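You operate a simulated robot arm through the tools that you are given. There is no shell and no other tool. Be economical: measure what you need, move in short steps, check, and stop when the job is done.

Carry out the task below with a simulated robot arm. There is one attempt and no reset: what you move stays moved.

JOB
Press the rivet started in the fixture slide till its head stands as proud as the press card says.
Fine: set the stop dial first; end with the fixture slide out and the dial back on 0 mm.
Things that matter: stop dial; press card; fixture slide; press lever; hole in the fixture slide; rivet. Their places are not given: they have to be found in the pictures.

The check looks at the end state, three seconds after you hand in, the way a careful person would. Anything else that was tipped, shoved, dropped, spilled or broken makes it a failure.

ROBOT AND FRAMES
A 7-joint arm with a two-finger parallel gripper, fixed in place. Base frame: the origin is at the foot of the arm, x ahead of it, y to its left, z up; the work surface is at about z = 0.012. Readings come in m, rad, newtons and seconds.
With the tool pointing down near the work surface it reaches from about 0.24 to 0.62 m from the base axis. Its first joint turns from -1.152 to 1.152 rad. Payload 2.6 kg.
The tool frame sits at the grasp point between the pads (the TCP): z along the fingers, y along the line on which they close. The tips reach 0.03 m beyond it. The gripper opens to 0.094 m. The fingers are 0.028 m wide and 0.01 m thick; the gripper's body (0.05 by 0.096 m) begins 0.055 m behind the TCP.
Orientation is that of the tool frame in the base frame, as a unit quaternion [w, x, y, z]. With the fingers straight down and closing along the base's y, the tool's x points along the base's -x, its y along +y and its z along -z.

CONTROLS
- The arm moves only by the tool apply_moves. Its argument "steps" is a list of rows, each a list of 7 numbers: the closure in counts, from 0 (fully open) to 255 (shut), then the shift along the tool's x, y, z in m, then the turn, a rotation vector about the tool's x, y, z in rad. In form: [[grip, dx, dy, dz, wx, wy, wz], ...]. A call has 1 to 10 rows; each row shifts and turns the commanded pose from where the row before left it, along the tool's axes as they then stand. Each row takes 0.2 s and may step no farther than 0.05 m and 0.15 rad from the row before; otherwise, or with a gripper value out of range, the whole call is refused. A pose out of reach is approached as far as the arm can. The call stops where the force on the tool passes 40 N (or 10 N more than at its start, if that is more) or the arm is blocked; 0.2 s more then pass. Each finger travels about 0.072 m/s and halts on what it meets, pressing with about 25 N; the grip force reading is that of the motor and also rises with nothing between the fingers. The clock runs only during rows and for 0.2 s after the last one: add rows that do not move to give the fingers time. It gives the time, the measured TCP pose, the force on the tool (base axes), the opening and the grip force at its end, in the units of the frame above (readings bear some noise).
- Cameras (640 x 400 px; columns grow to the right, rows downward): "scene" is fixed at [0.0302, 0.427, 0.5642]; the picture's right is [-0.83, -0.56, 0.00], its down [-0.32, 0.47, -0.82] and it looks along [0.46, -0.68, -0.57] (base axes); focal length 312 px, centre (320, 200). "wrist" rides on the gripper at [-0.037, 0, -0.058] in the tool frame; the picture's right is [0.00, -1.00, 0.00], its down [0.97, 0.00, -0.24] and it looks along [0.24, 0.00, 0.97] (tool axes); focal length 218 px, centre (320, 200).
- camera(camera): a new picture of that camera. It takes no simulated time.
- pixel_to_xyz(camera, pixels): for up to 12 pixels [column, row] of the newest picture of that camera ("zoom" is the newest enlarged one), the place [x, y, z] in the base frame of the surface seen there, good to about 0.002 m. It takes no simulated time.
- zoom(camera, box): a new picture of the part [left, top, right, bottom] of that camera's present view, enlarged. It takes no simulated time.
- sign_off(): hands the job in; it is judged then, once.

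Go step by step. Measure first, check grasps and placings, and put right what went wrong. The budget is 80 turns and 54 pictures, counting those below and the enlarged ones. Unless the task says otherwise, let go and move clear before handing in, and close with one line.

The tools are called by a JSON object that holds its "method" and its "body". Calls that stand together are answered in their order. apply_moves: Moves the arm, as the interface text tells. Its arguments: {"type":"object","properties":{"steps":{"type":"array","items":{"type":"array","items":{"type":"number"}}}},"required":["steps"]} The other tools are called the same way: camera (camera) takes a picture; pixel_to_xyz (camera, pixels) gives the place of the surface under pixels of a picture; zoom (camera, box) takes an enlarged picture of a part of a camera's view; sign_off () hands the job in.

At the start:

```text
clock: 0.0
tool_pos: [0.3572, 0.0513, 0.3854]
tcp_rot: [0.0, 0.0, 1.0, 0.0]
contact_force: [-0.8, -1.1, -0.5]
opening: 0.0941
grip_force: 0.0
```

scene: 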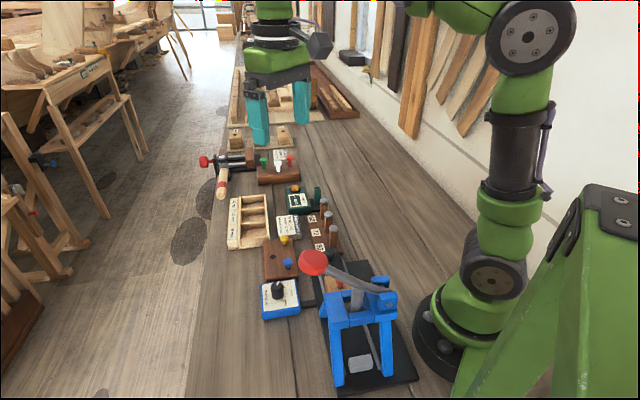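
wrist: 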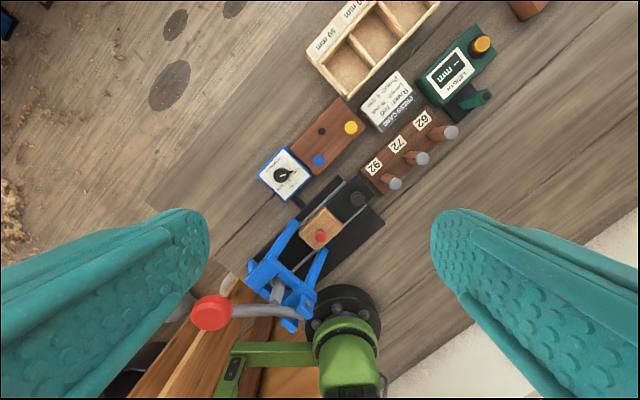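

The wrist view shows the press (about 290,260), the dial (282,175), the press card (395,105) and the slide with a red knob (320,235). I'll zoom in on them.

{"method": "zoom", "body": {"camera": "wrist", "box": [340, 60, 460, 135]}}

{"method": "zoom", "body": {"camera": "wrist", "box": [220, 130, 400, 242]}}

{"method": "zoom", "body": {"camera": "scene", "box": [240, 180, 430, 400]}}

```text
5.33 times, centred on (400, 98) of wrist
```

zoom: 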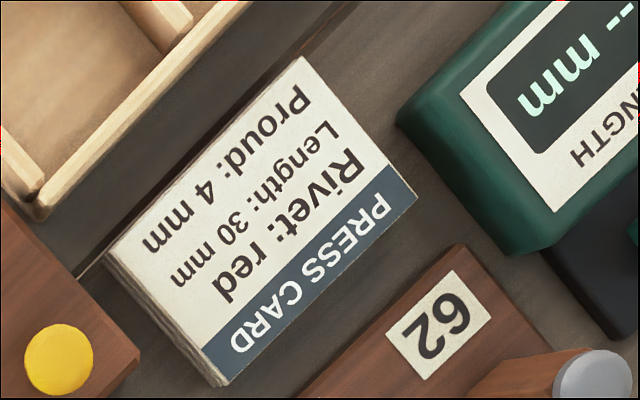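

```text
3.56 times, centred on (310, 186) of wrist
```

zoom: 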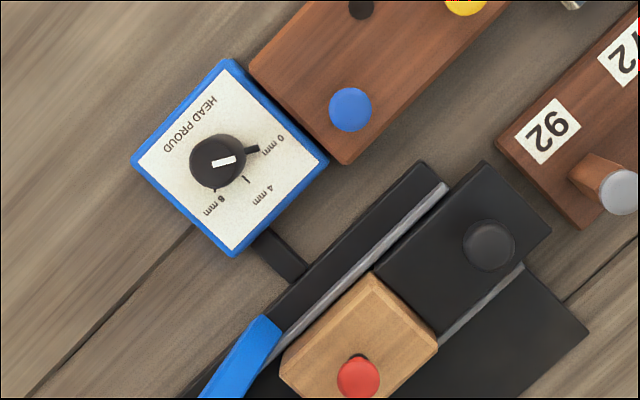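

```text
1.82 times, centred on (335, 290) of scene
```

zoom: 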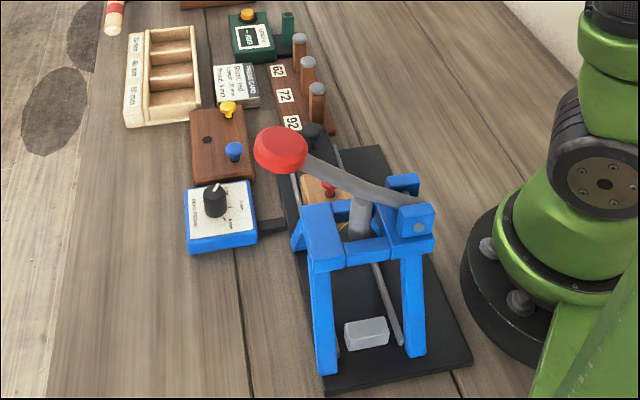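

The card says red rivet, 30 mm long, proud 4 mm, and the dial pointer sits at 0. Next I'll measure the 3D positions.

{"method": "pixel_to_xyz", "body": {"camera": "wrist", "pixels": [[282, 175], [291, 168], [279, 183], [357, 198], [320, 236], [320, 222], [211, 312], [245, 310], [275, 265], [300, 305], [343, 180], [385, 215]]}}

{"method": "pixel_to_xyz", "body": {"camera": "scene", "pixels": [[278, 291], [312, 262], [323, 262], [340, 272], [380, 288], [356, 300], [331, 222], [332, 283], [362, 365], [386, 305], [330, 320], [333, 243]]}}

{"method": "zoom", "body": {"camera": "wrist", "box": [180, 180, 400, 350]}}

{"method": "zoom", "body": {"camera": "wrist", "box": [250, 140, 314, 204]}}

```text
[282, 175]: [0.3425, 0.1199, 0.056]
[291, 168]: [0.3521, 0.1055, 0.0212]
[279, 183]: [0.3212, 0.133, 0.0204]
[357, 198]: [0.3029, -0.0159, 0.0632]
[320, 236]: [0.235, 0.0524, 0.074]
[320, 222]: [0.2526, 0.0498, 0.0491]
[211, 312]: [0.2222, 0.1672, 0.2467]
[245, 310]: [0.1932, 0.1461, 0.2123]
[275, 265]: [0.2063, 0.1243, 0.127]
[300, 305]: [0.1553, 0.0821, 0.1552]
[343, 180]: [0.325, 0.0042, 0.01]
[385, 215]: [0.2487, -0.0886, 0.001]
```

```text
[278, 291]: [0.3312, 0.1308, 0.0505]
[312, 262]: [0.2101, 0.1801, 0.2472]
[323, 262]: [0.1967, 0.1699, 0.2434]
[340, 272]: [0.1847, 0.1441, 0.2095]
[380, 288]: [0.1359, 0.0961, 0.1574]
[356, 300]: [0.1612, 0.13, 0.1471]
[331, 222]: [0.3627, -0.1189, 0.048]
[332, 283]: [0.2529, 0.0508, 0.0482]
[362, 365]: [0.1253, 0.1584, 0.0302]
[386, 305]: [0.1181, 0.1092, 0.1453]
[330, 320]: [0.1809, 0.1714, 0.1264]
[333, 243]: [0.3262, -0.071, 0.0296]
```

```text
2.35 times, centred on (290, 265) of wrist
```

zoom: 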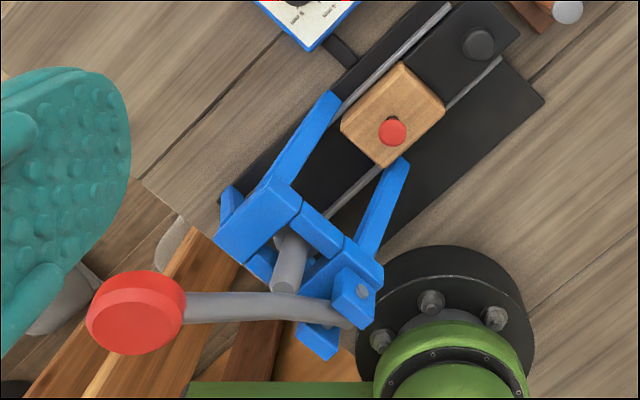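

```text
6.25 times, centred on (282, 172) of wrist
```

zoom: 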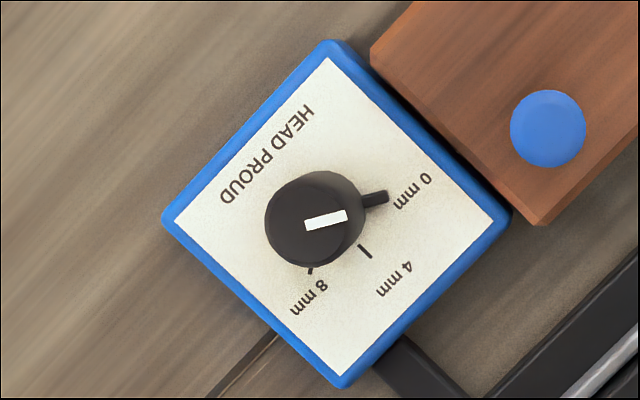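

The lever pivots near (0.136,0.096,0.157), with its ball at about (0.21,0.175,0.245), and the slide runs along (0.7,-0.7). I'll move above the dial knob for a closer look.

{"method": "apply_moves", "body": {"steps": [[0, 0.0044, 0.0148, 0.033, 0, 0, 0], [0, 0.0044, 0.0148, 0.033, 0, 0, 0], [0, 0.0044, 0.0148, 0.033, 0, 0, 0], [0, 0.0044, 0.0148, 0.033, 0, 0, 0], [0, 0.0044, 0.0148, 0.033, 0, 0, 0]]}}

{"method": "camera", "body": {"camera": "wrist"}}

```text
clock: 1.2
tool_pos: [0.3352, 0.1262, 0.2194]
tcp_rot: [0.0, 0.0, 1.0, 0.0]
contact_force: [0.3, 0.1, 0.1]
opening: 0.0939
grip_force: 0.0
```

```text
46 pictures are left
```

wrist: 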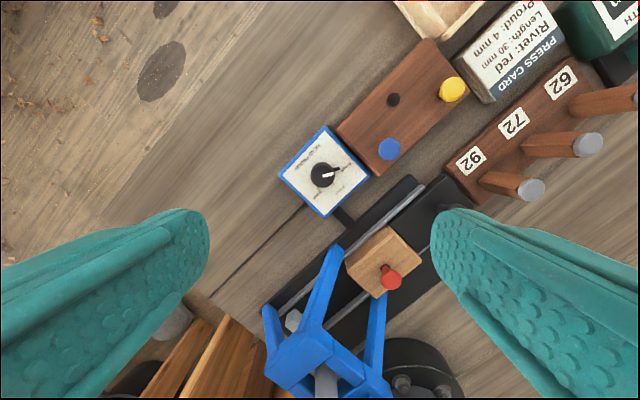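

The dial knob is now at (323,174). I'll zoom in for detail and measure it.

{"method": "zoom", "body": {"camera": "wrist", "box": [275, 120, 375, 220]}}

{"method": "pixel_to_xyz", "body": {"camera": "wrist", "pixels": [[323, 174], [313, 174], [337, 170], [392, 276], [380, 245], [327, 128], [280, 175], [326, 217], [369, 176], [389, 148], [452, 88], [328, 376]]}}

{"method": "zoom", "body": {"camera": "wrist", "box": [240, 170, 460, 400]}}

```text
4.00 times, centred on (325, 170) of wrist
```

zoom: 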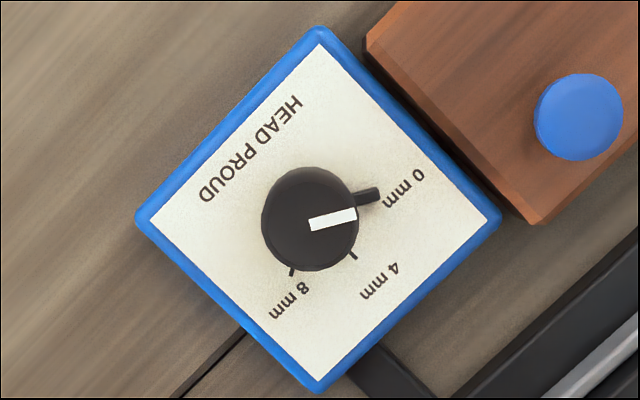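

```text
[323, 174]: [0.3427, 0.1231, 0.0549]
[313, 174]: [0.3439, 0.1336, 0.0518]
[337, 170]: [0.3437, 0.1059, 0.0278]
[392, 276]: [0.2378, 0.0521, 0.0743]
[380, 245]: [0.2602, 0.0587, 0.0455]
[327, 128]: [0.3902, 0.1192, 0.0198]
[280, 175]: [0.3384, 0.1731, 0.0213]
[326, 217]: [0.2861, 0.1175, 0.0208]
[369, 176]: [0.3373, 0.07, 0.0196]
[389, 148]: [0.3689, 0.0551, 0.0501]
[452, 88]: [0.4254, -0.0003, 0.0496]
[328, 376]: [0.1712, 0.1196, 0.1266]
```

```text
1.74 times, centred on (350, 285) of wrist
```

zoom: 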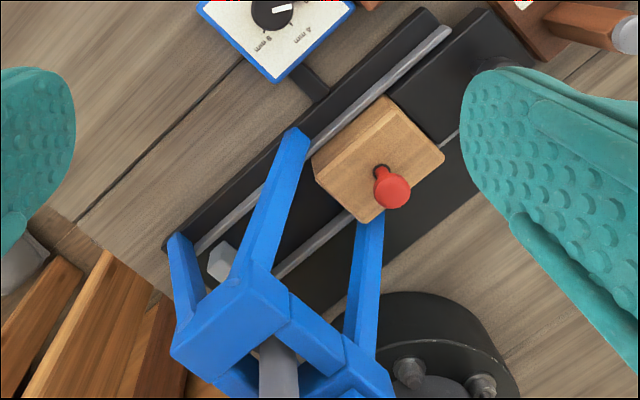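

The knob is centred at about (0.343,0.123) with its top at z 0.055. The pointer is near +8° in the image and the 4 mm tick near -49°, so it needs about 1 rad clockwise. I'll half-close, pre-rotate and go down over it.

{"method": "apply_moves", "body": {"steps": [[110, -0.008, -0.003, 0.0, 0, 0, 0], [110, 0, 0, 0.02, 0, 0, -0.15], [110, 0, 0, 0.02, 0, 0, -0.15], [110, 0, 0, 0.038, 0, 0, 0], [110, 0, 0, 0.038, 0, 0, 0], [110, 0, 0, 0.036, 0, 0, 0], [110, 0, 0, 0, 0, 0, 0]]}}

{"method": "camera", "body": {"camera": "wrist"}}

```text
clock: 2.8
tool_pos: [0.3439, 0.1221, 0.0688]
tcp_rot: [-0.001, -0.15, 0.989, 0.0]
contact_force: [-0.3, -0.3, 0.0]
opening: 0.0537
grip_force: 0.0
```

```text
43 pictures are left
```

wrist: 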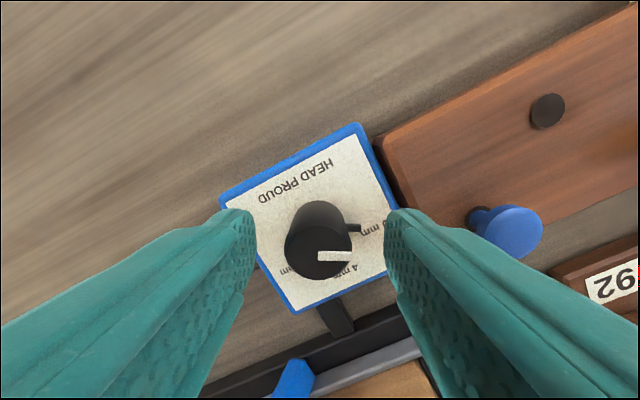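

The knob sits between the fingers, so I'll close and turn it clockwise by 1.0 rad.

{"method": "apply_moves", "body": {"steps": [[255, 0, 0, 0.002, 0, 0, 0], [255, 0, 0, 0, 0, 0, 0], [255, 0, 0, 0, 0, 0, 0], [255, 0, 0, 0, 0, 0, 0.14], [255, 0, 0, 0, 0, 0, 0.14], [255, 0, 0, 0, 0, 0, 0.14], [255, 0, 0, 0, 0, 0, 0.14], [255, 0, 0, 0, 0, 0, 0.14], [255, 0, 0, 0, 0, 0, 0.14], [255, 0, 0, 0, 0, 0, 0.14]]}}

{"method": "camera", "body": {"camera": "wrist"}}

```text
clock: 5.0
tool_pos: [0.3431, 0.1223, 0.067]
tcp_rot: [-0.001, 0.335, 0.942, 0.0]
contact_force: [-1.7, 12.7, -7.8]
opening: 0.0255
grip_force: 45.4
```

```text
42 pictures are left
```

wrist: 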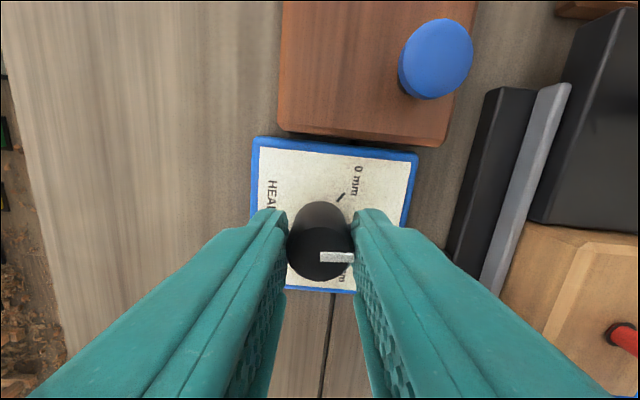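

It turned with the gripper. I'll let go, rise and look at the pointer.

{"method": "apply_moves", "body": {"steps": [[110, 0, 0, 0, 0, 0, 0], [110, 0, 0, 0, 0, 0, 0], [110, 0, 0, -0.04, 0, 0, 0], [110, 0, 0, -0.04, 0, 0, 0], [110, 0, 0, -0.04, 0, 0, 0]]}}

{"method": "zoom", "body": {"camera": "wrist", "box": [250, 110, 390, 230]}}

```text
clock: 6.2
tool_pos: [0.3435, 0.1216, 0.1876]
tcp_rot: [0.0, 0.334, 0.943, 0.0]
contact_force: [0.2, 0.3, 1.2]
opening: 0.0535
grip_force: 0.0
```

```text
3.33 times, centred on (320, 170) of wrist
```

zoom: 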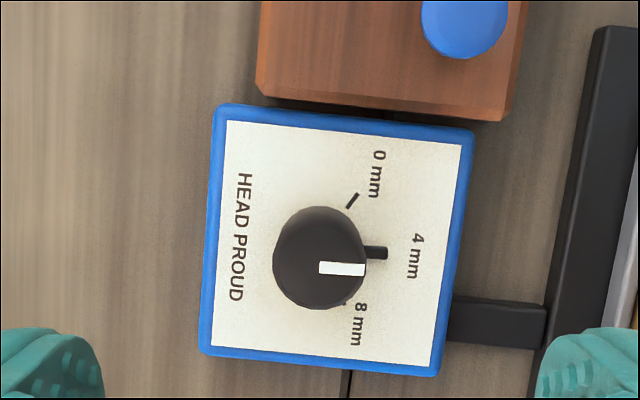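

The nub and white mark point at 4 mm, so the dial is set. Now I'll align to 45° and move above the slide's black knob.

{"method": "apply_moves", "body": {"steps": [[60, 0, 0, 0, 0, 0, 0.103], [60, -0.0166, -0.032, 0, 0, 0, 0], [60, -0.0166, -0.032, 0, 0, 0, 0], [60, -0.0166, -0.032, 0, 0, 0, 0], [60, -0.0166, -0.032, 0, 0, 0, 0], [60, 0, 0, 0, 0, 0, 0]]}}

{"method": "camera", "body": {"camera": "wrist"}}

```text
clock: 7.6
tool_pos: [0.3028, -0.0128, 0.1848]
tcp_rot: [0.0, 0.381, 0.925, 0.0]
contact_force: [-0.1, 0.4, 0.3]
opening: 0.0721
grip_force: 0.1
```

```text
40 pictures are left
```

wrist: 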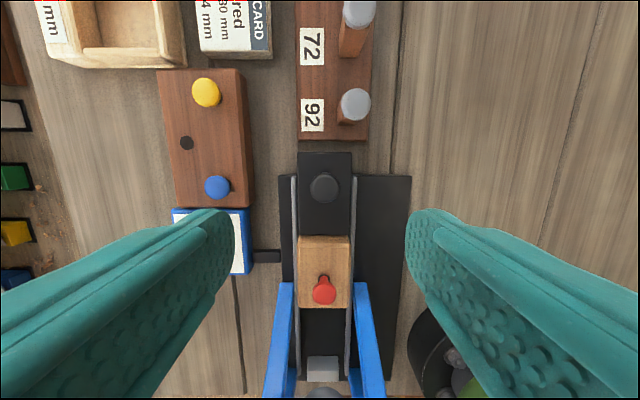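

The view is aligned with the slide, with the black knob at (324,187). I'll measure it and the neighbouring pegs.

{"method": "pixel_to_xyz", "body": {"camera": "wrist", "pixels": [[324, 187], [324, 155], [324, 215], [356, 105], [345, 138], [324, 290], [300, 243], [349, 243], [322, 368], [285, 290], [360, 288], [217, 187]]}}

{"method": "zoom", "body": {"camera": "wrist", "box": [260, 140, 420, 260]}}

{"method": "zoom", "body": {"camera": "wrist", "box": [240, 230, 400, 400]}}

{"method": "zoom", "body": {"camera": "scene", "box": [260, 200, 420, 300]}}

```text
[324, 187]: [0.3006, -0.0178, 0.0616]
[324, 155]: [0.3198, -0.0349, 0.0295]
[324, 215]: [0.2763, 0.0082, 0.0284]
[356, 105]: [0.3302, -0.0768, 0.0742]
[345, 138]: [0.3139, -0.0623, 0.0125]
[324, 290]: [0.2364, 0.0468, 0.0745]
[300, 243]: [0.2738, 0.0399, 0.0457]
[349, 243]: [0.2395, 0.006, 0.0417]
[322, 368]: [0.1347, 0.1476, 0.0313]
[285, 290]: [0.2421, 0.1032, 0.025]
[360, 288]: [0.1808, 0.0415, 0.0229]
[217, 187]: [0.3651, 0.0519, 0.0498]
```

```text
3.33 times, centred on (340, 200) of wrist
```

zoom: 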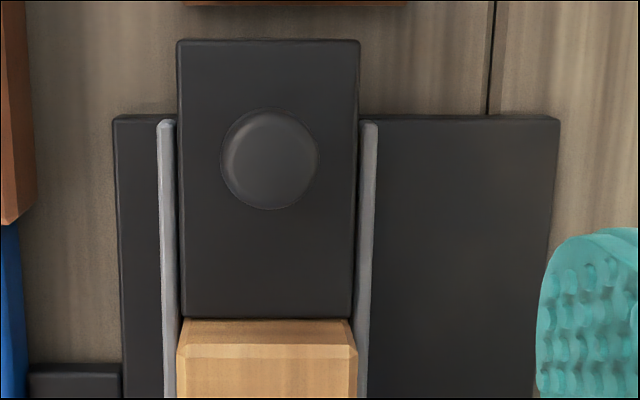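

```text
2.35 times, centred on (320, 315) of wrist
```

zoom: 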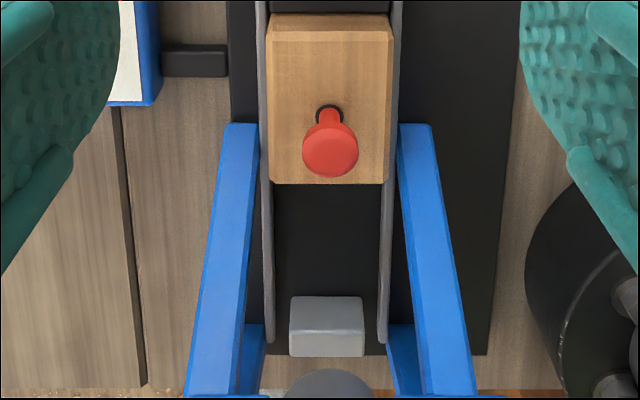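

```text
4.00 times, centred on (340, 250) of scene
```

zoom: 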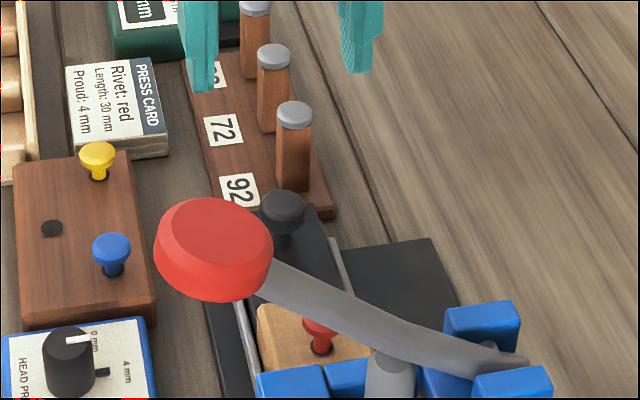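

The knob is at (0.3006,-0.0178) with its top at z 0.062. The path is clear, so I'll go down over it.

{"method": "apply_moves", "body": {"steps": [[80, -0.002, -0.005, 0.0, 0, 0, 0], [80, 0, 0, 0.04, 0, 0, 0], [80, 0, 0, 0.04, 0, 0, 0], [80, 0, 0, 0.034, 0, 0, 0], [80, 0, 0, 0, 0, 0, 0]]}}

{"method": "camera", "body": {"camera": "wrist"}}

```text
clock: 8.8
tool_pos: [0.2982, -0.0211, 0.0733]
tcp_rot: [0.0, 0.382, 0.924, 0.0]
contact_force: [0.0, 0.1, 0.0]
opening: 0.0647
grip_force: 0.0
```

```text
36 pictures are left
```

wrist: 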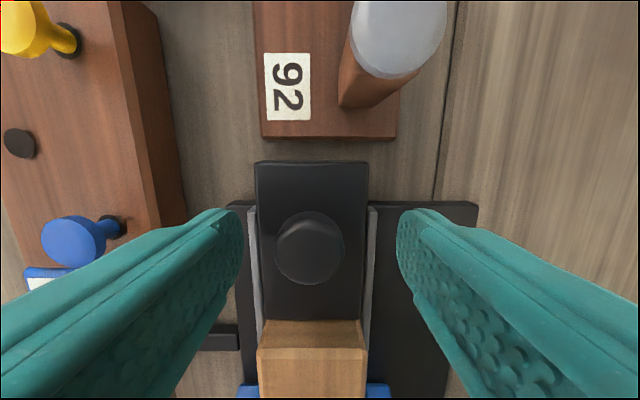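

The knob sits about 4 mm to the left in the view. I'll recentre, go a little lower and grip.

{"method": "apply_moves", "body": {"steps": [[80, 0, 0.004, 0.005, 0, 0, 0], [80, 0, 0, 0, 0, 0, 0], [255, 0, 0, 0, 0, 0, 0], [255, 0, 0, 0, 0, 0, 0], [255, 0, 0, 0, 0, 0, 0]]}}

{"method": "camera", "body": {"camera": "wrist"}}

```text
clock: 10.0
tool_pos: [0.3012, -0.0182, 0.0678]
tcp_rot: [0.001, 0.382, 0.924, 0.001]
contact_force: [-1.3, -1.9, 0.0]
opening: 0.0251
grip_force: 45.0
```

```text
35 pictures are left
```

wrist: 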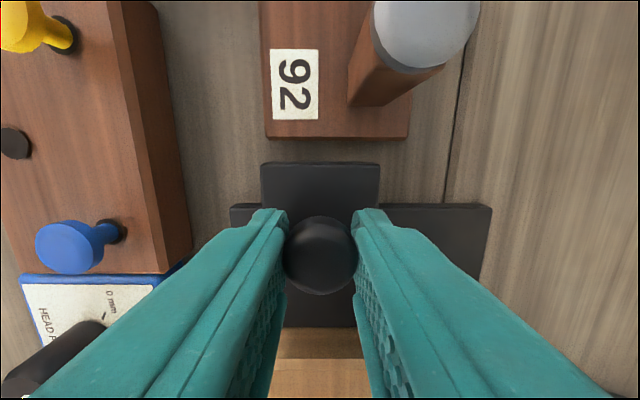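

I've got the knob. I'll slide it inward along +tool x in small steps.

{"method": "apply_moves", "body": {"steps": [[255, 0.012, 0, 0, 0, 0, 0], [255, 0.012, 0, 0, 0, 0, 0], [255, 0.012, 0, 0, 0, 0, 0], [255, 0.012, 0, 0, 0, 0, 0], [255, 0.012, 0, 0, 0, 0, 0]]}}

{"method": "camera", "body": {"camera": "scene"}}

```text
clock: 11.2
tool_pos: [0.2583, 0.0257, 0.0663]
tcp_rot: [-0.001, 0.38, 0.925, 0.0]
contact_force: [1.7, 0.8, -19.9]
opening: 0.0253
grip_force: 45.1
```

```text
34 pictures are left
```

scene: 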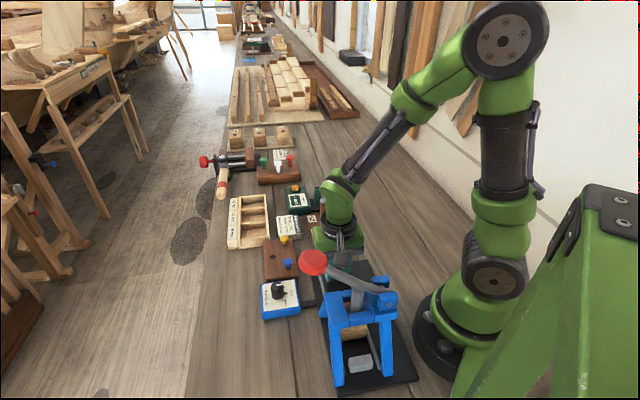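

It slid 6 cm, with about 20 N of vertical strain. I'll ease it up slightly and keep going in small steps.

{"method": "apply_moves", "body": {"steps": [[255, 0, 0, -0.0015, 0, 0, 0], [255, 0.008, 0, 0, 0, 0, 0], [255, 0.008, 0, 0, 0, 0, 0], [255, 0, 0, 0, 0, 0, 0]]}}

{"method": "zoom", "body": {"camera": "scene", "box": [260, 200, 440, 400]}}

```text
clock: 12.2
tool_pos: [0.2473, 0.036, 0.0687]
tcp_rot: [-0.001, 0.382, 0.924, 0.0]
contact_force: [-2.6, -3.1, -20.0]
opening: 0.0253
grip_force: 45.0
```

```text
2.00 times, centred on (350, 300) of scene
```

zoom: 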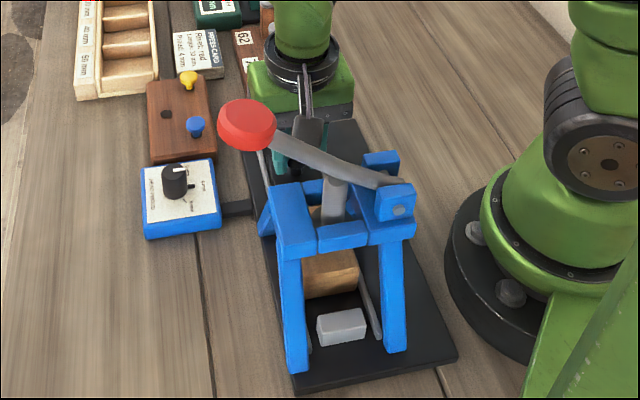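

The slide is in by 7.6 cm, and a gap to the grey stop is still visible around (335,305) in the zoom. I'll continue.

{"method": "apply_moves", "body": {"steps": [[255, 0.007, 0, 0.001, 0, 0, 0], [255, 0.007, 0, 0, 0, 0, 0], [255, 0.006, 0, 0, 0, 0, 0], [255, 0, 0, 0, 0, 0, 0]]}}

{"method": "zoom", "body": {"camera": "scene", "box": [260, 200, 440, 400]}}

```text
clock: 12.9
tool_pos: [0.2385, 0.044, 0.0692]
tcp_rot: [0.004, 0.386, 0.922, 0.001]
contact_force: [2.9, -3.0, -2.6]
opening: 0.0253
grip_force: 44.8
stopped in row 3: the force on the tool passed its limit (the readings are from after the stop); the commanded pose is now the measured one
```

```text
2.00 times, centred on (350, 300) of scene
```

zoom: 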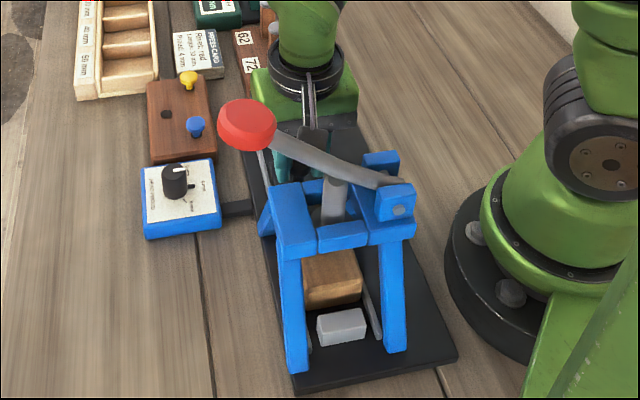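

The push stopped on force at 8.9 cm of travel. I'll check whether the wood touches the grey stop.

{"method": "zoom", "body": {"camera": "scene", "box": [320, 280, 410, 390]}}

{"method": "pixel_to_xyz", "body": {"camera": "scene", "pixels": [[358, 351], [358, 353], [358, 356], [358, 358], [360, 372], [355, 345], [355, 335], [357, 300], [329, 325]]}}

{"method": "camera", "body": {"camera": "wrist"}}

```text
3.64 times, centred on (365, 335) of scene
```

zoom: 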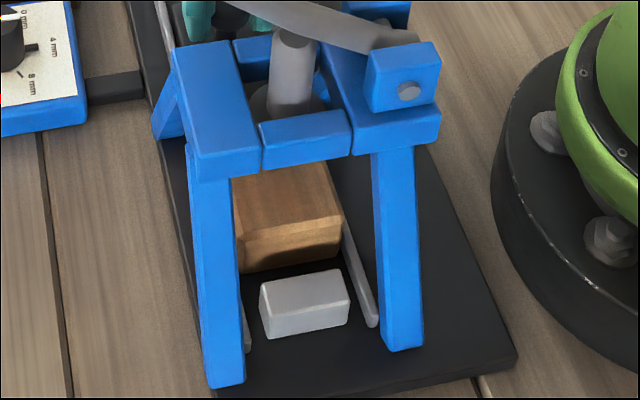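

```text
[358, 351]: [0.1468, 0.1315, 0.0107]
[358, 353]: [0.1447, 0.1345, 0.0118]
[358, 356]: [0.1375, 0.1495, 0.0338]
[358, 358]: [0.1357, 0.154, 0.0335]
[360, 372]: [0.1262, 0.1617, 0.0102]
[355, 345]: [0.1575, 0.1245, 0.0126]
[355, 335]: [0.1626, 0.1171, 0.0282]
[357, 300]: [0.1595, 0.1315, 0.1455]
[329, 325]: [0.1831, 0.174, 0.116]
```

```text
30 pictures are left
```

wrist: 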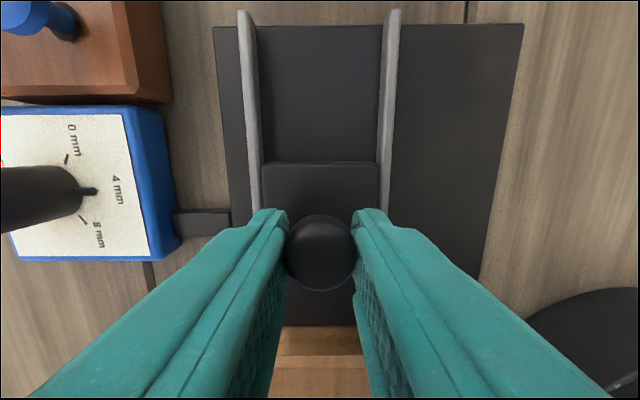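

A gap of about 2 cm to the stop remains, so this may be the arm's reach limit or strain. I'll try again gently, a little at a time.

{"method": "apply_moves", "body": {"steps": [[255, 0.003, 0, 0, 0, 0, 0], [255, 0.003, 0, 0, 0, 0, 0], [255, 0, 0, 0, 0, 0, 0]]}}

```text
clock: 13.4
tool_pos: [0.2384, 0.0445, 0.0703]
tcp_rot: [0.007, 0.388, 0.921, 0.002]
contact_force: [4.3, -3.1, -4.4]
opening: 0.0251
grip_force: 44.6
stopped in row 2: the force on the tool passed its limit (the readings are from after the stop); the commanded pose is now the measured one
```

The arm is rising and tilting, so it's at its inner reach limit. I'll loosen the grip, tilt the tool so the wrist moves outward, regrip and continue.

{"method": "apply_moves", "body": {"steps": [[165, 0, 0, 0, 0, 0, 0], [165, 0, 0, 0, 0, 0, 0], [165, 0, 0, 0, 0, 0.1, 0], [165, 0, 0, 0, 0, 0.1, 0], [165, 0, 0, 0, 0, 0.1, 0], [165, 0, 0, 0, 0, 0.1, 0], [165, 0, 0, 0, 0, 0, 0]]}}

{"method": "camera", "body": {"camera": "wrist"}}

```text
clock: 15.0
tool_pos: [0.2391, 0.0436, 0.0697]
tcp_rot: [-0.178, 0.38, 0.904, 0.078]
contact_force: [-0.4, 0.0, -0.4]
opening: 0.0333
grip_force: 0.2
```

```text
29 pictures are left
```

wrist: 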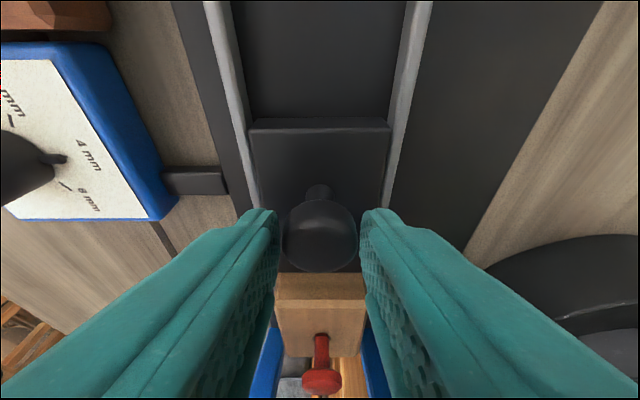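

The tilt works and the knob is between the pads. I'll regrip and push horizontally inward.

{"method": "apply_moves", "body": {"steps": [[255, 0, 0, 0, 0, 0, 0], [255, 0, 0, 0, 0, 0, 0], [255, 0.0055, 0, 0.0023, 0, 0, 0], [255, 0.0055, 0, 0.0023, 0, 0, 0], [255, 0.0046, 0, 0.00195, 0, 0, 0], [255, 0.0028, 0, 0.0012, 0, 0, 0], [255, 0.0028, 0, 0.0012, 0, 0, 0], [255, 0.0028, 0, 0.0012, 0, 0, 0]]}}

{"method": "zoom", "body": {"camera": "scene", "box": [290, 250, 430, 390]}}

{"method": "camera", "body": {"camera": "wrist"}}

```text
clock: 16.5
tool_pos: [0.2293, 0.0528, 0.0693]
tcp_rot: [-0.169, 0.381, 0.906, 0.077]
contact_force: [1.4, -2.8, 0.0]
opening: 0.0254
grip_force: 45.1
stopped in row 7: the force on the tool passed its limit (the readings are from after the stop); the commanded pose is now the measured one
```

```text
2.86 times, centred on (360, 320) of scene
```

zoom: 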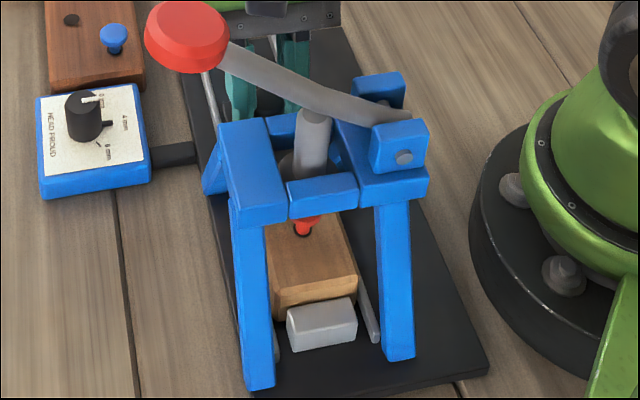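

```text
27 pictures are left
```

wrist: 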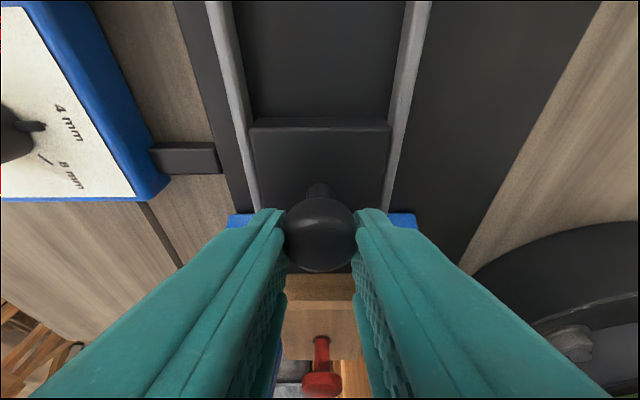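

The wood now looks against the stop. I'll measure to confirm that, and that the rivet is under the ram.

{"method": "zoom", "body": {"camera": "scene", "box": [330, 290, 394, 380]}}

{"method": "pixel_to_xyz", "body": {"camera": "scene", "pixels": [[342, 328], [342, 331], [356, 340], [358, 349], [358, 352], [358, 355], [358, 358], [353, 300], [354, 290]]}}

```text
4.44 times, centred on (362, 335) of scene
```

zoom: 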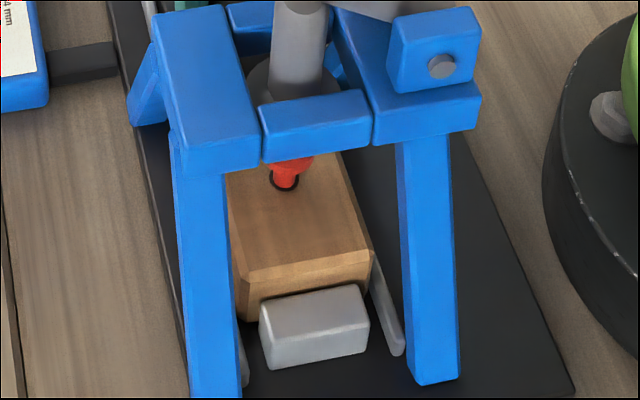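

```text
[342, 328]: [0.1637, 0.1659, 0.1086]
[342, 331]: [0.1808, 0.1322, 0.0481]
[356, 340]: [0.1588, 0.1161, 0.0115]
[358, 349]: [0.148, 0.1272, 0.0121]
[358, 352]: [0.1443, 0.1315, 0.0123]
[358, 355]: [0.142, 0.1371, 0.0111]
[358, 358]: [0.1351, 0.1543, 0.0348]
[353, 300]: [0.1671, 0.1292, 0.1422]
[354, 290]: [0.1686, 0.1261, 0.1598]
```

{"method": "pixel_to_xyz", "body": {"camera": "zoom", "pixels": [[310, 290], [312, 300], [312, 330], [290, 165], [284, 184], [300, 60], [265, 80], [300, 255], [310, 275]]}}

```text
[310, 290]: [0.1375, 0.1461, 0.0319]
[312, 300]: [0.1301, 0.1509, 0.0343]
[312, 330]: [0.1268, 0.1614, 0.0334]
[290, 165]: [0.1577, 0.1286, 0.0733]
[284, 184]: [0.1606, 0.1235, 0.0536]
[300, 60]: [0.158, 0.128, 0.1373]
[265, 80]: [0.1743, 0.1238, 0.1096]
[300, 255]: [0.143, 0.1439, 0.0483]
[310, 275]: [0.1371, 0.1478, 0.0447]
```

The wood front edge meets the stop (s≈0.007) and the rivet head sits under the ram. I'll let go, back out upward, restore the vertical tool and look at the lever ball.

{"method": "apply_moves", "body": {"steps": [[150, 0, 0, 0, 0, 0, 0], [150, 0, 0, 0, 0, 0, 0], [150, 0, 0, -0.03, 0, 0, 0], [150, 0, 0, -0.045, 0, 0, 0], [150, 0, 0, -0.045, 0, 0, 0], [150, 0, 0, -0.045, 0, -0.1, 0], [150, 0, 0, -0.045, 0, -0.1, 0], [150, 0, 0, -0.03, 0, -0.1, 0], [255, 0, 0, -0.02, 0, -0.1, 0]]}}

{"method": "camera", "body": {"camera": "wrist"}}

{"method": "camera", "body": {"camera": "scene"}}

```text
clock: 18.5
tool_pos: [0.2824, -0.003, 0.3141]
tcp_rot: [0.015, 0.389, 0.921, -0.001]
contact_force: [-0.1, 0.5, -0.2]
opening: 0.0
grip_force: 14.3
```

```text
25 pictures are left
```

wrist: 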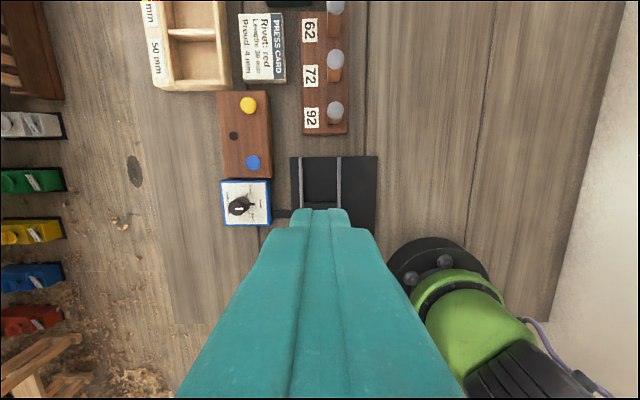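

```text
24 pictures are left
```

scene: 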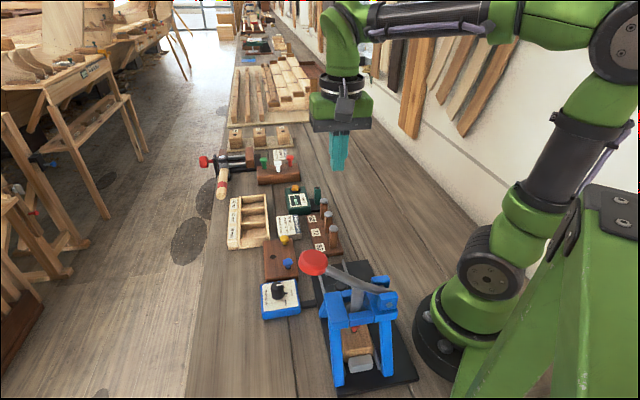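

The slide stays in place. Now I'll measure the lever ball and the lever precisely.

{"method": "zoom", "body": {"camera": "scene", "box": [290, 235, 410, 310]}}

{"method": "pixel_to_xyz", "body": {"camera": "zoom", "pixels": [[110, 130], [60, 130], [165, 120], [110, 90], [110, 170], [185, 160], [120, 205], [230, 170], [330, 220], [440, 270], [400, 255], [500, 290]]}}

```text
5.33 times, centred on (350, 272) of scene
```

zoom: 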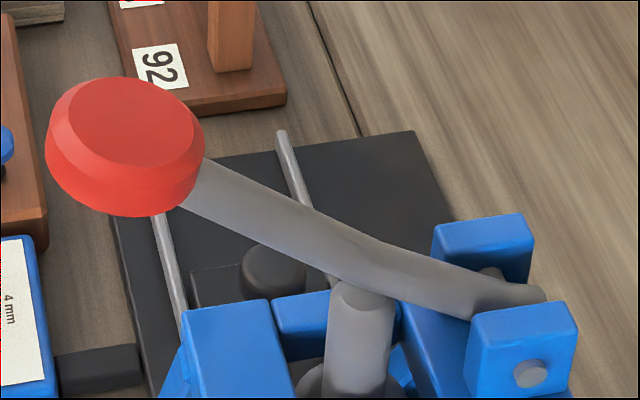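

```text
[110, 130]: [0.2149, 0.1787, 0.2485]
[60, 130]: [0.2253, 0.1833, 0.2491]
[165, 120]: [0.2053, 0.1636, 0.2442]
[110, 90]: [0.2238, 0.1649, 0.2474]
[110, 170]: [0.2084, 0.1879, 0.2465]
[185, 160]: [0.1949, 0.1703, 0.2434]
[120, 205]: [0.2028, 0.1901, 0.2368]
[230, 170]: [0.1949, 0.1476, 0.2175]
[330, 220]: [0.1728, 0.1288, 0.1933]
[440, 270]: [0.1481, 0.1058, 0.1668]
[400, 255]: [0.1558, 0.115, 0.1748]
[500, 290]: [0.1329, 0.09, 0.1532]
```

The ball is a flat disc with its top at z 0.248, centred at (0.213,0.176). I'll move closed fingertips above it.

{"method": "apply_moves", "body": {"steps": [[255, 0.035, 0.0156, 0, 0, 0, 0], [255, 0.035, 0.0156, 0, 0, 0, 0], [255, 0.035, 0.0156, 0, 0, 0, 0], [255, 0.035, 0.0156, 0, 0, 0, 0], [255, 0.035, 0.0156, 0, 0, 0, 0], [255, 0, 0, 0.02, 0, 0, 0], [255, 0, 0, 0, 0, 0, 0]]}}

{"method": "zoom", "body": {"camera": "scene", "box": [250, 170, 410, 290]}}

```text
clock: 20.1
tool_pos: [0.2164, 0.1772, 0.2898]
tcp_rot: [0.014, 0.388, 0.922, 0.0]
contact_force: [-0.1, 0.8, -0.4]
opening: 0.0001
grip_force: 24.9
```

```text
3.33 times, centred on (330, 230) of scene
```

zoom: 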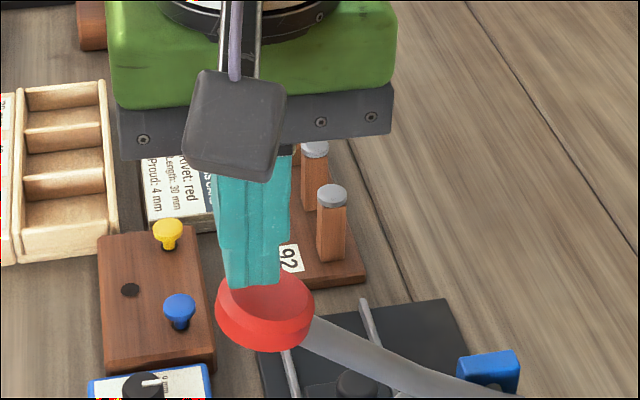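

The fingertips are above the disc. I'll press down along the lever's arc, turning the tool with it.

{"method": "apply_moves", "body": {"steps": [[255, 0, 0, 0.012, 0, 0, 0], [255, 0, 0.01, 0.0098, 0.08, 0, 0], [255, 0, 0.01, 0.0098, 0.08, 0, 0], [255, 0, 0.01, 0.0098, 0.08, 0, 0], [255, 0, 0.01, 0.0098, 0.08, 0, 0]]}}

{"method": "zoom", "body": {"camera": "scene", "box": [230, 170, 430, 380]}}

```text
clock: 21.3
tool_pos: [0.2418, 0.201, 0.2361]
tcp_rot: [-0.049, 0.386, 0.909, -0.148]
contact_force: [-0.1, -0.3, 0.9]
opening: 0.0001
grip_force: 24.9
```

```text
1.90 times, centred on (330, 275) of scene
```

zoom: 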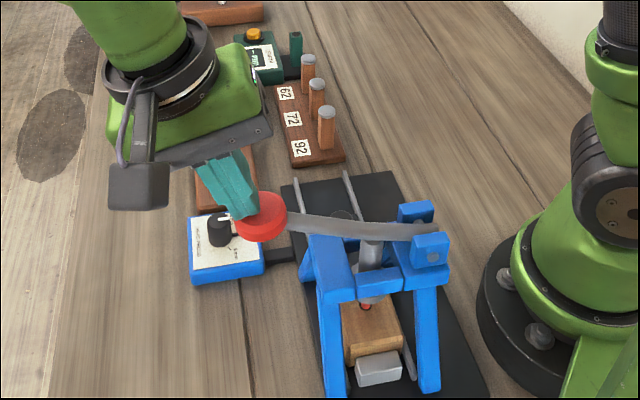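

The lever is coming down with the tool and the ram is near the rivet head. I'll continue.

{"method": "apply_moves", "body": {"steps": [[255, 0, 0.0095, 0.0105, 0.08, 0, 0], [255, 0, 0.0095, 0.0105, 0.08, 0, 0], [255, 0, 0.0095, 0.0105, 0.08, 0, 0]]}}

{"method": "zoom", "body": {"camera": "scene", "box": [230, 170, 430, 380]}}

```text
clock: 22.1
tool_pos: [0.2549, 0.2092, 0.1962]
tcp_rot: [-0.094, 0.377, 0.886, -0.254]
contact_force: [3.4, 11.0, 6.0]
opening: 0.0002
grip_force: 25.3
```

```text
1.90 times, centred on (330, 275) of scene
```

zoom: 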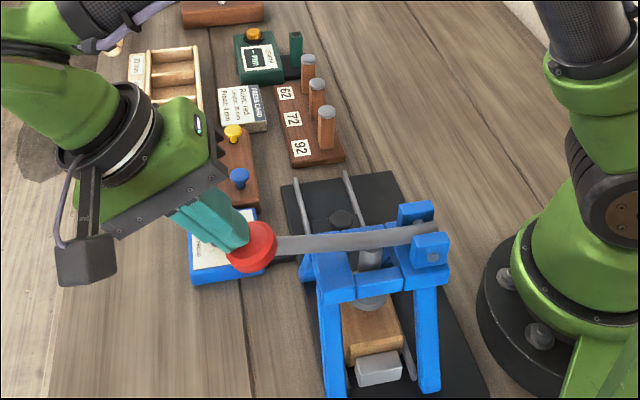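

Resistance is rising (about 13 N) as the rivet is pressed. I'll keep pushing.

{"method": "apply_moves", "body": {"steps": [[255, 0, 0.008, 0.0105, 0.07, 0, 0], [255, 0, 0.008, 0.0105, 0.07, 0, 0], [255, 0, 0.008, 0.0105, 0.07, 0, 0]]}}

{"method": "zoom", "body": {"camera": "scene", "box": [230, 170, 430, 380]}}

```text
clock: 22.8
tool_pos: [0.2568, 0.2096, 0.1726]
tcp_rot: [-0.119, 0.373, 0.864, -0.316]
contact_force: [-0.2, -2.6, 15.4]
opening: 0.0
grip_force: 24.9
stopped in row 3: the force on the tool passed its limit (the readings are from after the stop); the commanded pose is now the measured one
```

```text
1.90 times, centred on (330, 275) of scene
```

zoom: 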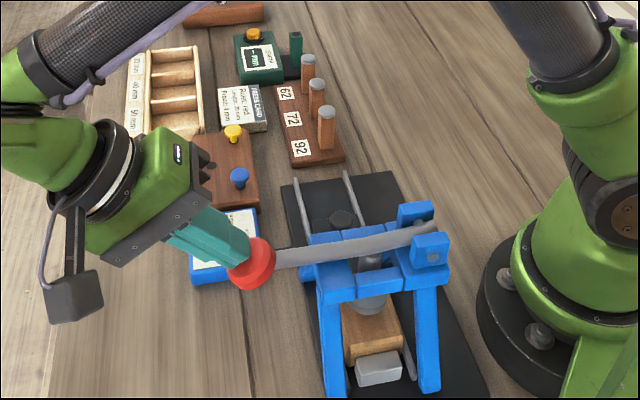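

It stopped on force, which could be the stop or just resistance. I'll press again gently to see if it still moves.

{"method": "apply_moves", "body": {"steps": [[255, 0, 0.003, 0.005, 0.04, 0, 0], [255, 0, 0.003, 0.005, 0.04, 0, 0], [255, 0, 0.003, 0.005, 0.03, 0, 0]]}}

{"method": "zoom", "body": {"camera": "scene", "box": [320, 290, 400, 370]}}

```text
clock: 23.1
tool_pos: [0.257, 0.2096, 0.1732]
tcp_rot: [-0.122, 0.374, 0.861, -0.322]
contact_force: [-0.6, -1.0, 16.6]
opening: 0.0
grip_force: 25.6
stopped in row 1: the force on the tool passed its limit (the readings are from after the stop); the commanded pose is now the measured one
```

```text
5.00 times, centred on (360, 330) of scene
```

zoom: 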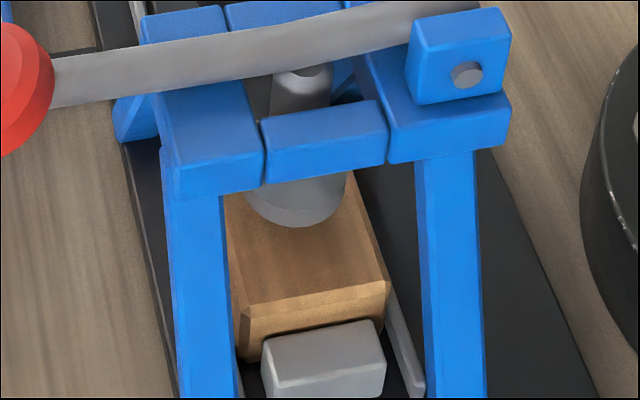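

It's firmly blocked, with the ram foot close above the wood. I'll measure the gap.

{"method": "pixel_to_xyz", "body": {"camera": "zoom", "pixels": [[295, 222], [295, 215], [295, 205], [295, 232], [295, 245], [255, 205], [335, 205], [300, 260]]}}

```text
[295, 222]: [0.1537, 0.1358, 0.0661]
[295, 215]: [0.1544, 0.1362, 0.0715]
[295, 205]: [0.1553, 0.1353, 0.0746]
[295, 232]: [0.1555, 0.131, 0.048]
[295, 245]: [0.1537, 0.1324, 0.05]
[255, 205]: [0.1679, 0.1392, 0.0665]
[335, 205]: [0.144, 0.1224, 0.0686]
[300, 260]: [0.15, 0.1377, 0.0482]
```

The ram foot is blocked about 1 cm above the wood, which fits the head thickness plus 4 mm. I'll ease back along the arc and see whether the lever follows.

{"method": "apply_moves", "body": {"steps": [[255, 0, -0.0108, -0.011, -0.08, 0, 0], [255, 0, -0.0108, -0.011, -0.08, 0, 0], [255, 0, -0.0108, -0.011, -0.08, 0, 0], [255, 0, -0.0108, -0.011, -0.08, 0, 0]]}}

{"method": "zoom", "body": {"camera": "scene", "box": [230, 170, 430, 380]}}

```text
clock: 24.1
tool_pos: [0.2477, 0.2049, 0.232]
tcp_rot: [-0.062, 0.388, 0.902, -0.181]
contact_force: [-0.7, 0.7, 2.0]
opening: 0.0002
grip_force: 25.1
```

```text
1.90 times, centred on (330, 275) of scene
```

zoom: 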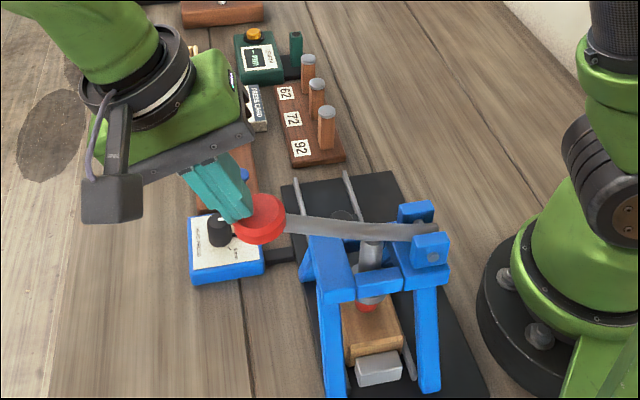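

The lever springs back with the tool. I'll go all the way up and inspect the rivet.

{"method": "apply_moves", "body": {"steps": [[255, 0, -0.0108, -0.011, -0.08, 0, 0], [255, 0, -0.0108, -0.011, -0.08, 0, 0], [255, 0, -0.0108, -0.011, -0.08, 0, 0], [255, 0, -0.006, -0.025, -0.08, 0, 0], [255, 0, 0, -0.035, 0, 0, 0], [255, 0, 0, 0, 0, 0, 0]]}}

{"method": "zoom", "body": {"camera": "scene", "box": [325, 290, 395, 360]}}

{"method": "pixel_to_xyz", "body": {"camera": "zoom", "pixels": [[295, 215], [295, 205], [290, 190], [300, 250], [310, 300], [285, 225], [280, 170]]}}

```text
clock: 25.5
tool_pos: [0.2314, 0.1909, 0.3332]
tcp_rot: [0.001, 0.393, 0.919, -0.036]
contact_force: [-0.4, 0.1, 1.4]
opening: 0.0
grip_force: 24.4
```

```text
5.71 times, centred on (360, 325) of scene
```

zoom: 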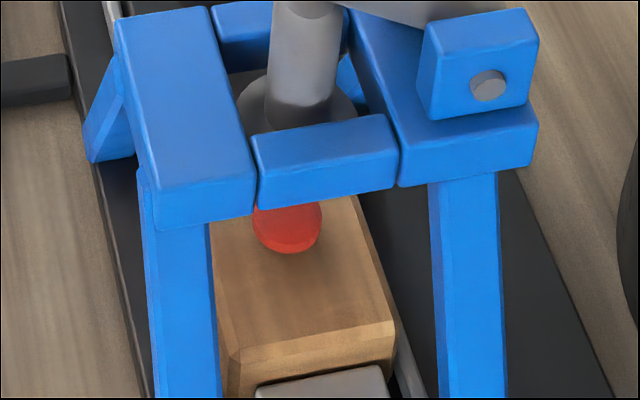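

```text
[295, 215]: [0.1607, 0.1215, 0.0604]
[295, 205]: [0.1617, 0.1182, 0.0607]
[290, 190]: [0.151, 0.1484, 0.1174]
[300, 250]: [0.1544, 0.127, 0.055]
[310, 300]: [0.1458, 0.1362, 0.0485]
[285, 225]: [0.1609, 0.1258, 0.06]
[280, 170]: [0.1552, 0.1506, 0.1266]
```

The head top is now at z 0.060, down from 0.0745. I'll verify it more closely after sliding it out, so I'm moving back over to the slide knob.

{"method": "apply_moves", "body": {"steps": [[255, 0, 0, 0, -0.066, 0.029, -0.023], [180, -0.0346, -0.0202, 0, 0, 0, 0], [150, -0.0346, -0.0202, 0, 0, 0, 0], [150, -0.0346, -0.0202, 0, 0, 0, 0], [150, -0.0346, -0.0202, 0, 0, 0, 0], [150, -0.0346, -0.0202, 0, 0, 0, 0], [150, 0, 0, 0, 0, 0.13, 0], [150, 0, 0, 0, 0, 0.13, 0], [150, 0, 0, 0, 0, 0.12, 0], [150, 0, 0, 0, 0, 0, 0]]}}

{"method": "camera", "body": {"camera": "wrist"}}

```text
clock: 27.7
tool_pos: [0.2822, -0.0018, 0.3332]
tcp_rot: [-0.175, 0.375, 0.907, 0.072]
contact_force: [0.0, 0.0, 0.1]
opening: 0.0388
grip_force: 0.1
```

```text
15 pictures are left
```

wrist: 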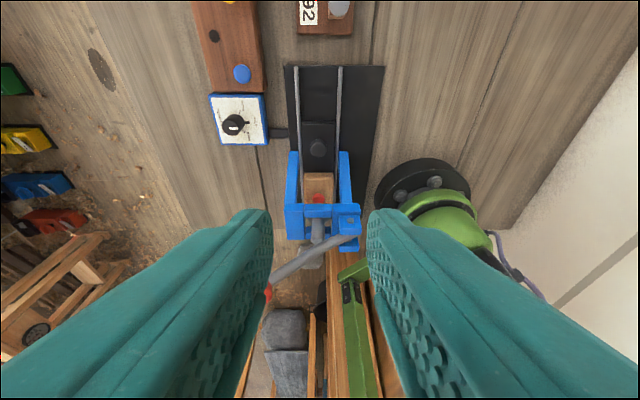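

I'll go down to the tilted pre-grip pose in front of the knob.

{"method": "apply_moves", "body": {"steps": [[150, -0.0076, 0.0003, 0.0382, 0, 0, 0], [150, -0.0076, 0.0003, 0.0382, 0, 0, 0], [150, -0.0076, 0.0003, 0.0382, 0, 0, 0], [150, -0.0076, 0.0003, 0.0382, 0, 0, 0], [150, 0, 0, 0.04, 0, 0, 0], [150, 0, 0, 0.03, 0, 0, 0], [150, 0, 0, 0, 0, 0, 0]]}}

{"method": "camera", "body": {"camera": "wrist"}}

```text
clock: 29.3
tool_pos: [0.244, 0.0384, 0.1128]
tcp_rot: [-0.175, 0.375, 0.908, 0.072]
contact_force: [0.5, -1.1, 0.2]
opening: 0.0385
grip_force: 0.1
```

```text
14 pictures are left
```

wrist: 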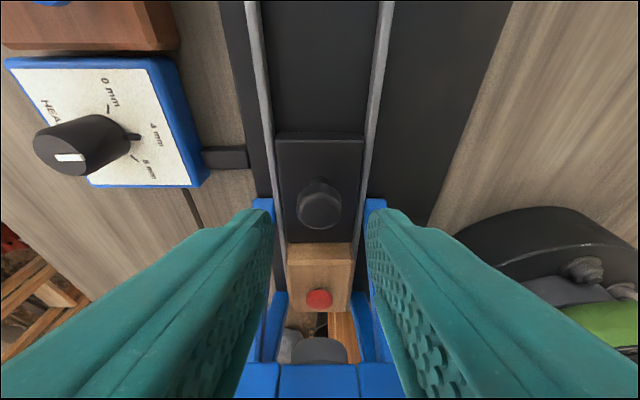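

I'm aligned over the knob. I'll go down the rest, grip and check.

{"method": "apply_moves", "body": {"steps": [[150, 0.0, 0.0, 0.024, 0, 0, 0], [150, 0.0015, 0.0, 0.022, 0, 0, 0], [150, 0, 0, 0, 0, 0, 0], [255, 0, 0, 0, 0, 0, 0], [255, 0, 0, 0, 0, 0, 0], [255, 0, 0, 0, 0, 0, 0]]}}

```text
clock: 30.7
tool_pos: [0.2309, 0.0514, 0.0719]
tcp_rot: [-0.175, 0.374, 0.908, 0.073]
contact_force: [7.5, 8.4, -15.0]
opening: 0.0252
grip_force: 45.3
```

I've got it at opening 0.0252. I'll pull the slide outward horizontally.

{"method": "apply_moves", "body": {"steps": [[255, -0.0093, 0, -0.0038, 0, 0, 0], [255, -0.0093, 0, -0.0038, 0, 0, 0], [255, -0.0093, 0, -0.0038, 0, 0, 0], [255, -0.0093, 0, -0.0038, 0, 0, 0], [255, -0.0093, 0, -0.0038, 0, 0, 0], [255, -0.0093, 0, -0.0038, 0, 0, 0]]}}

```text
clock: 31.3
tool_pos: [0.2433, 0.0392, 0.0717]
tcp_rot: [-0.175, 0.374, 0.908, 0.074]
contact_force: [2.5, 0.5, -3.8]
opening: 0.0251
grip_force: 44.7
stopped in row 2: the force on the tool passed its limit (the readings are from after the stop); the commanded pose is now the measured one
```

It moved 17 mm before the force limit tripped. I'll try again with smaller steps.

{"method": "apply_moves", "body": {"steps": [[255, -0.0055, 0, -0.0023, 0, 0, 0], [255, -0.0055, 0, -0.0023, 0, 0, 0], [255, -0.0055, 0, -0.0023, 0, 0, 0], [255, -0.0055, 0, -0.0023, 0, 0, 0], [255, -0.0055, 0, -0.0023, 0, 0, 0], [255, -0.0055, 0, -0.0023, 0, 0, 0]]}}

{"method": "camera", "body": {"camera": "wrist"}}

```text
clock: 32.1
tool_pos: [0.2543, 0.0279, 0.0714]
tcp_rot: [-0.174, 0.373, 0.908, 0.074]
contact_force: [2.9, 0.5, -4.9]
opening: 0.025
grip_force: 44.8
stopped in row 3: the force on the tool passed its limit (the readings are from after the stop); the commanded pose is now the measured one
```

```text
13 pictures are left
```

wrist: 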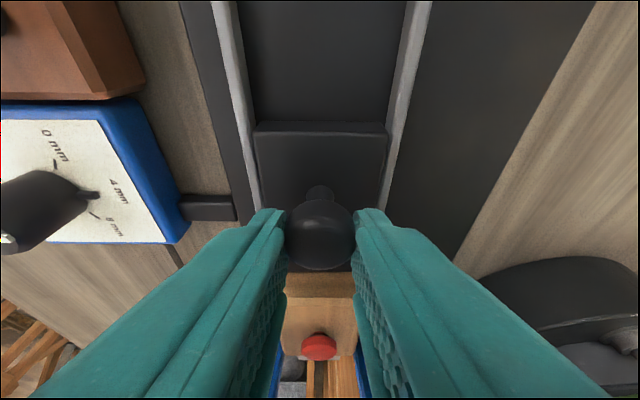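

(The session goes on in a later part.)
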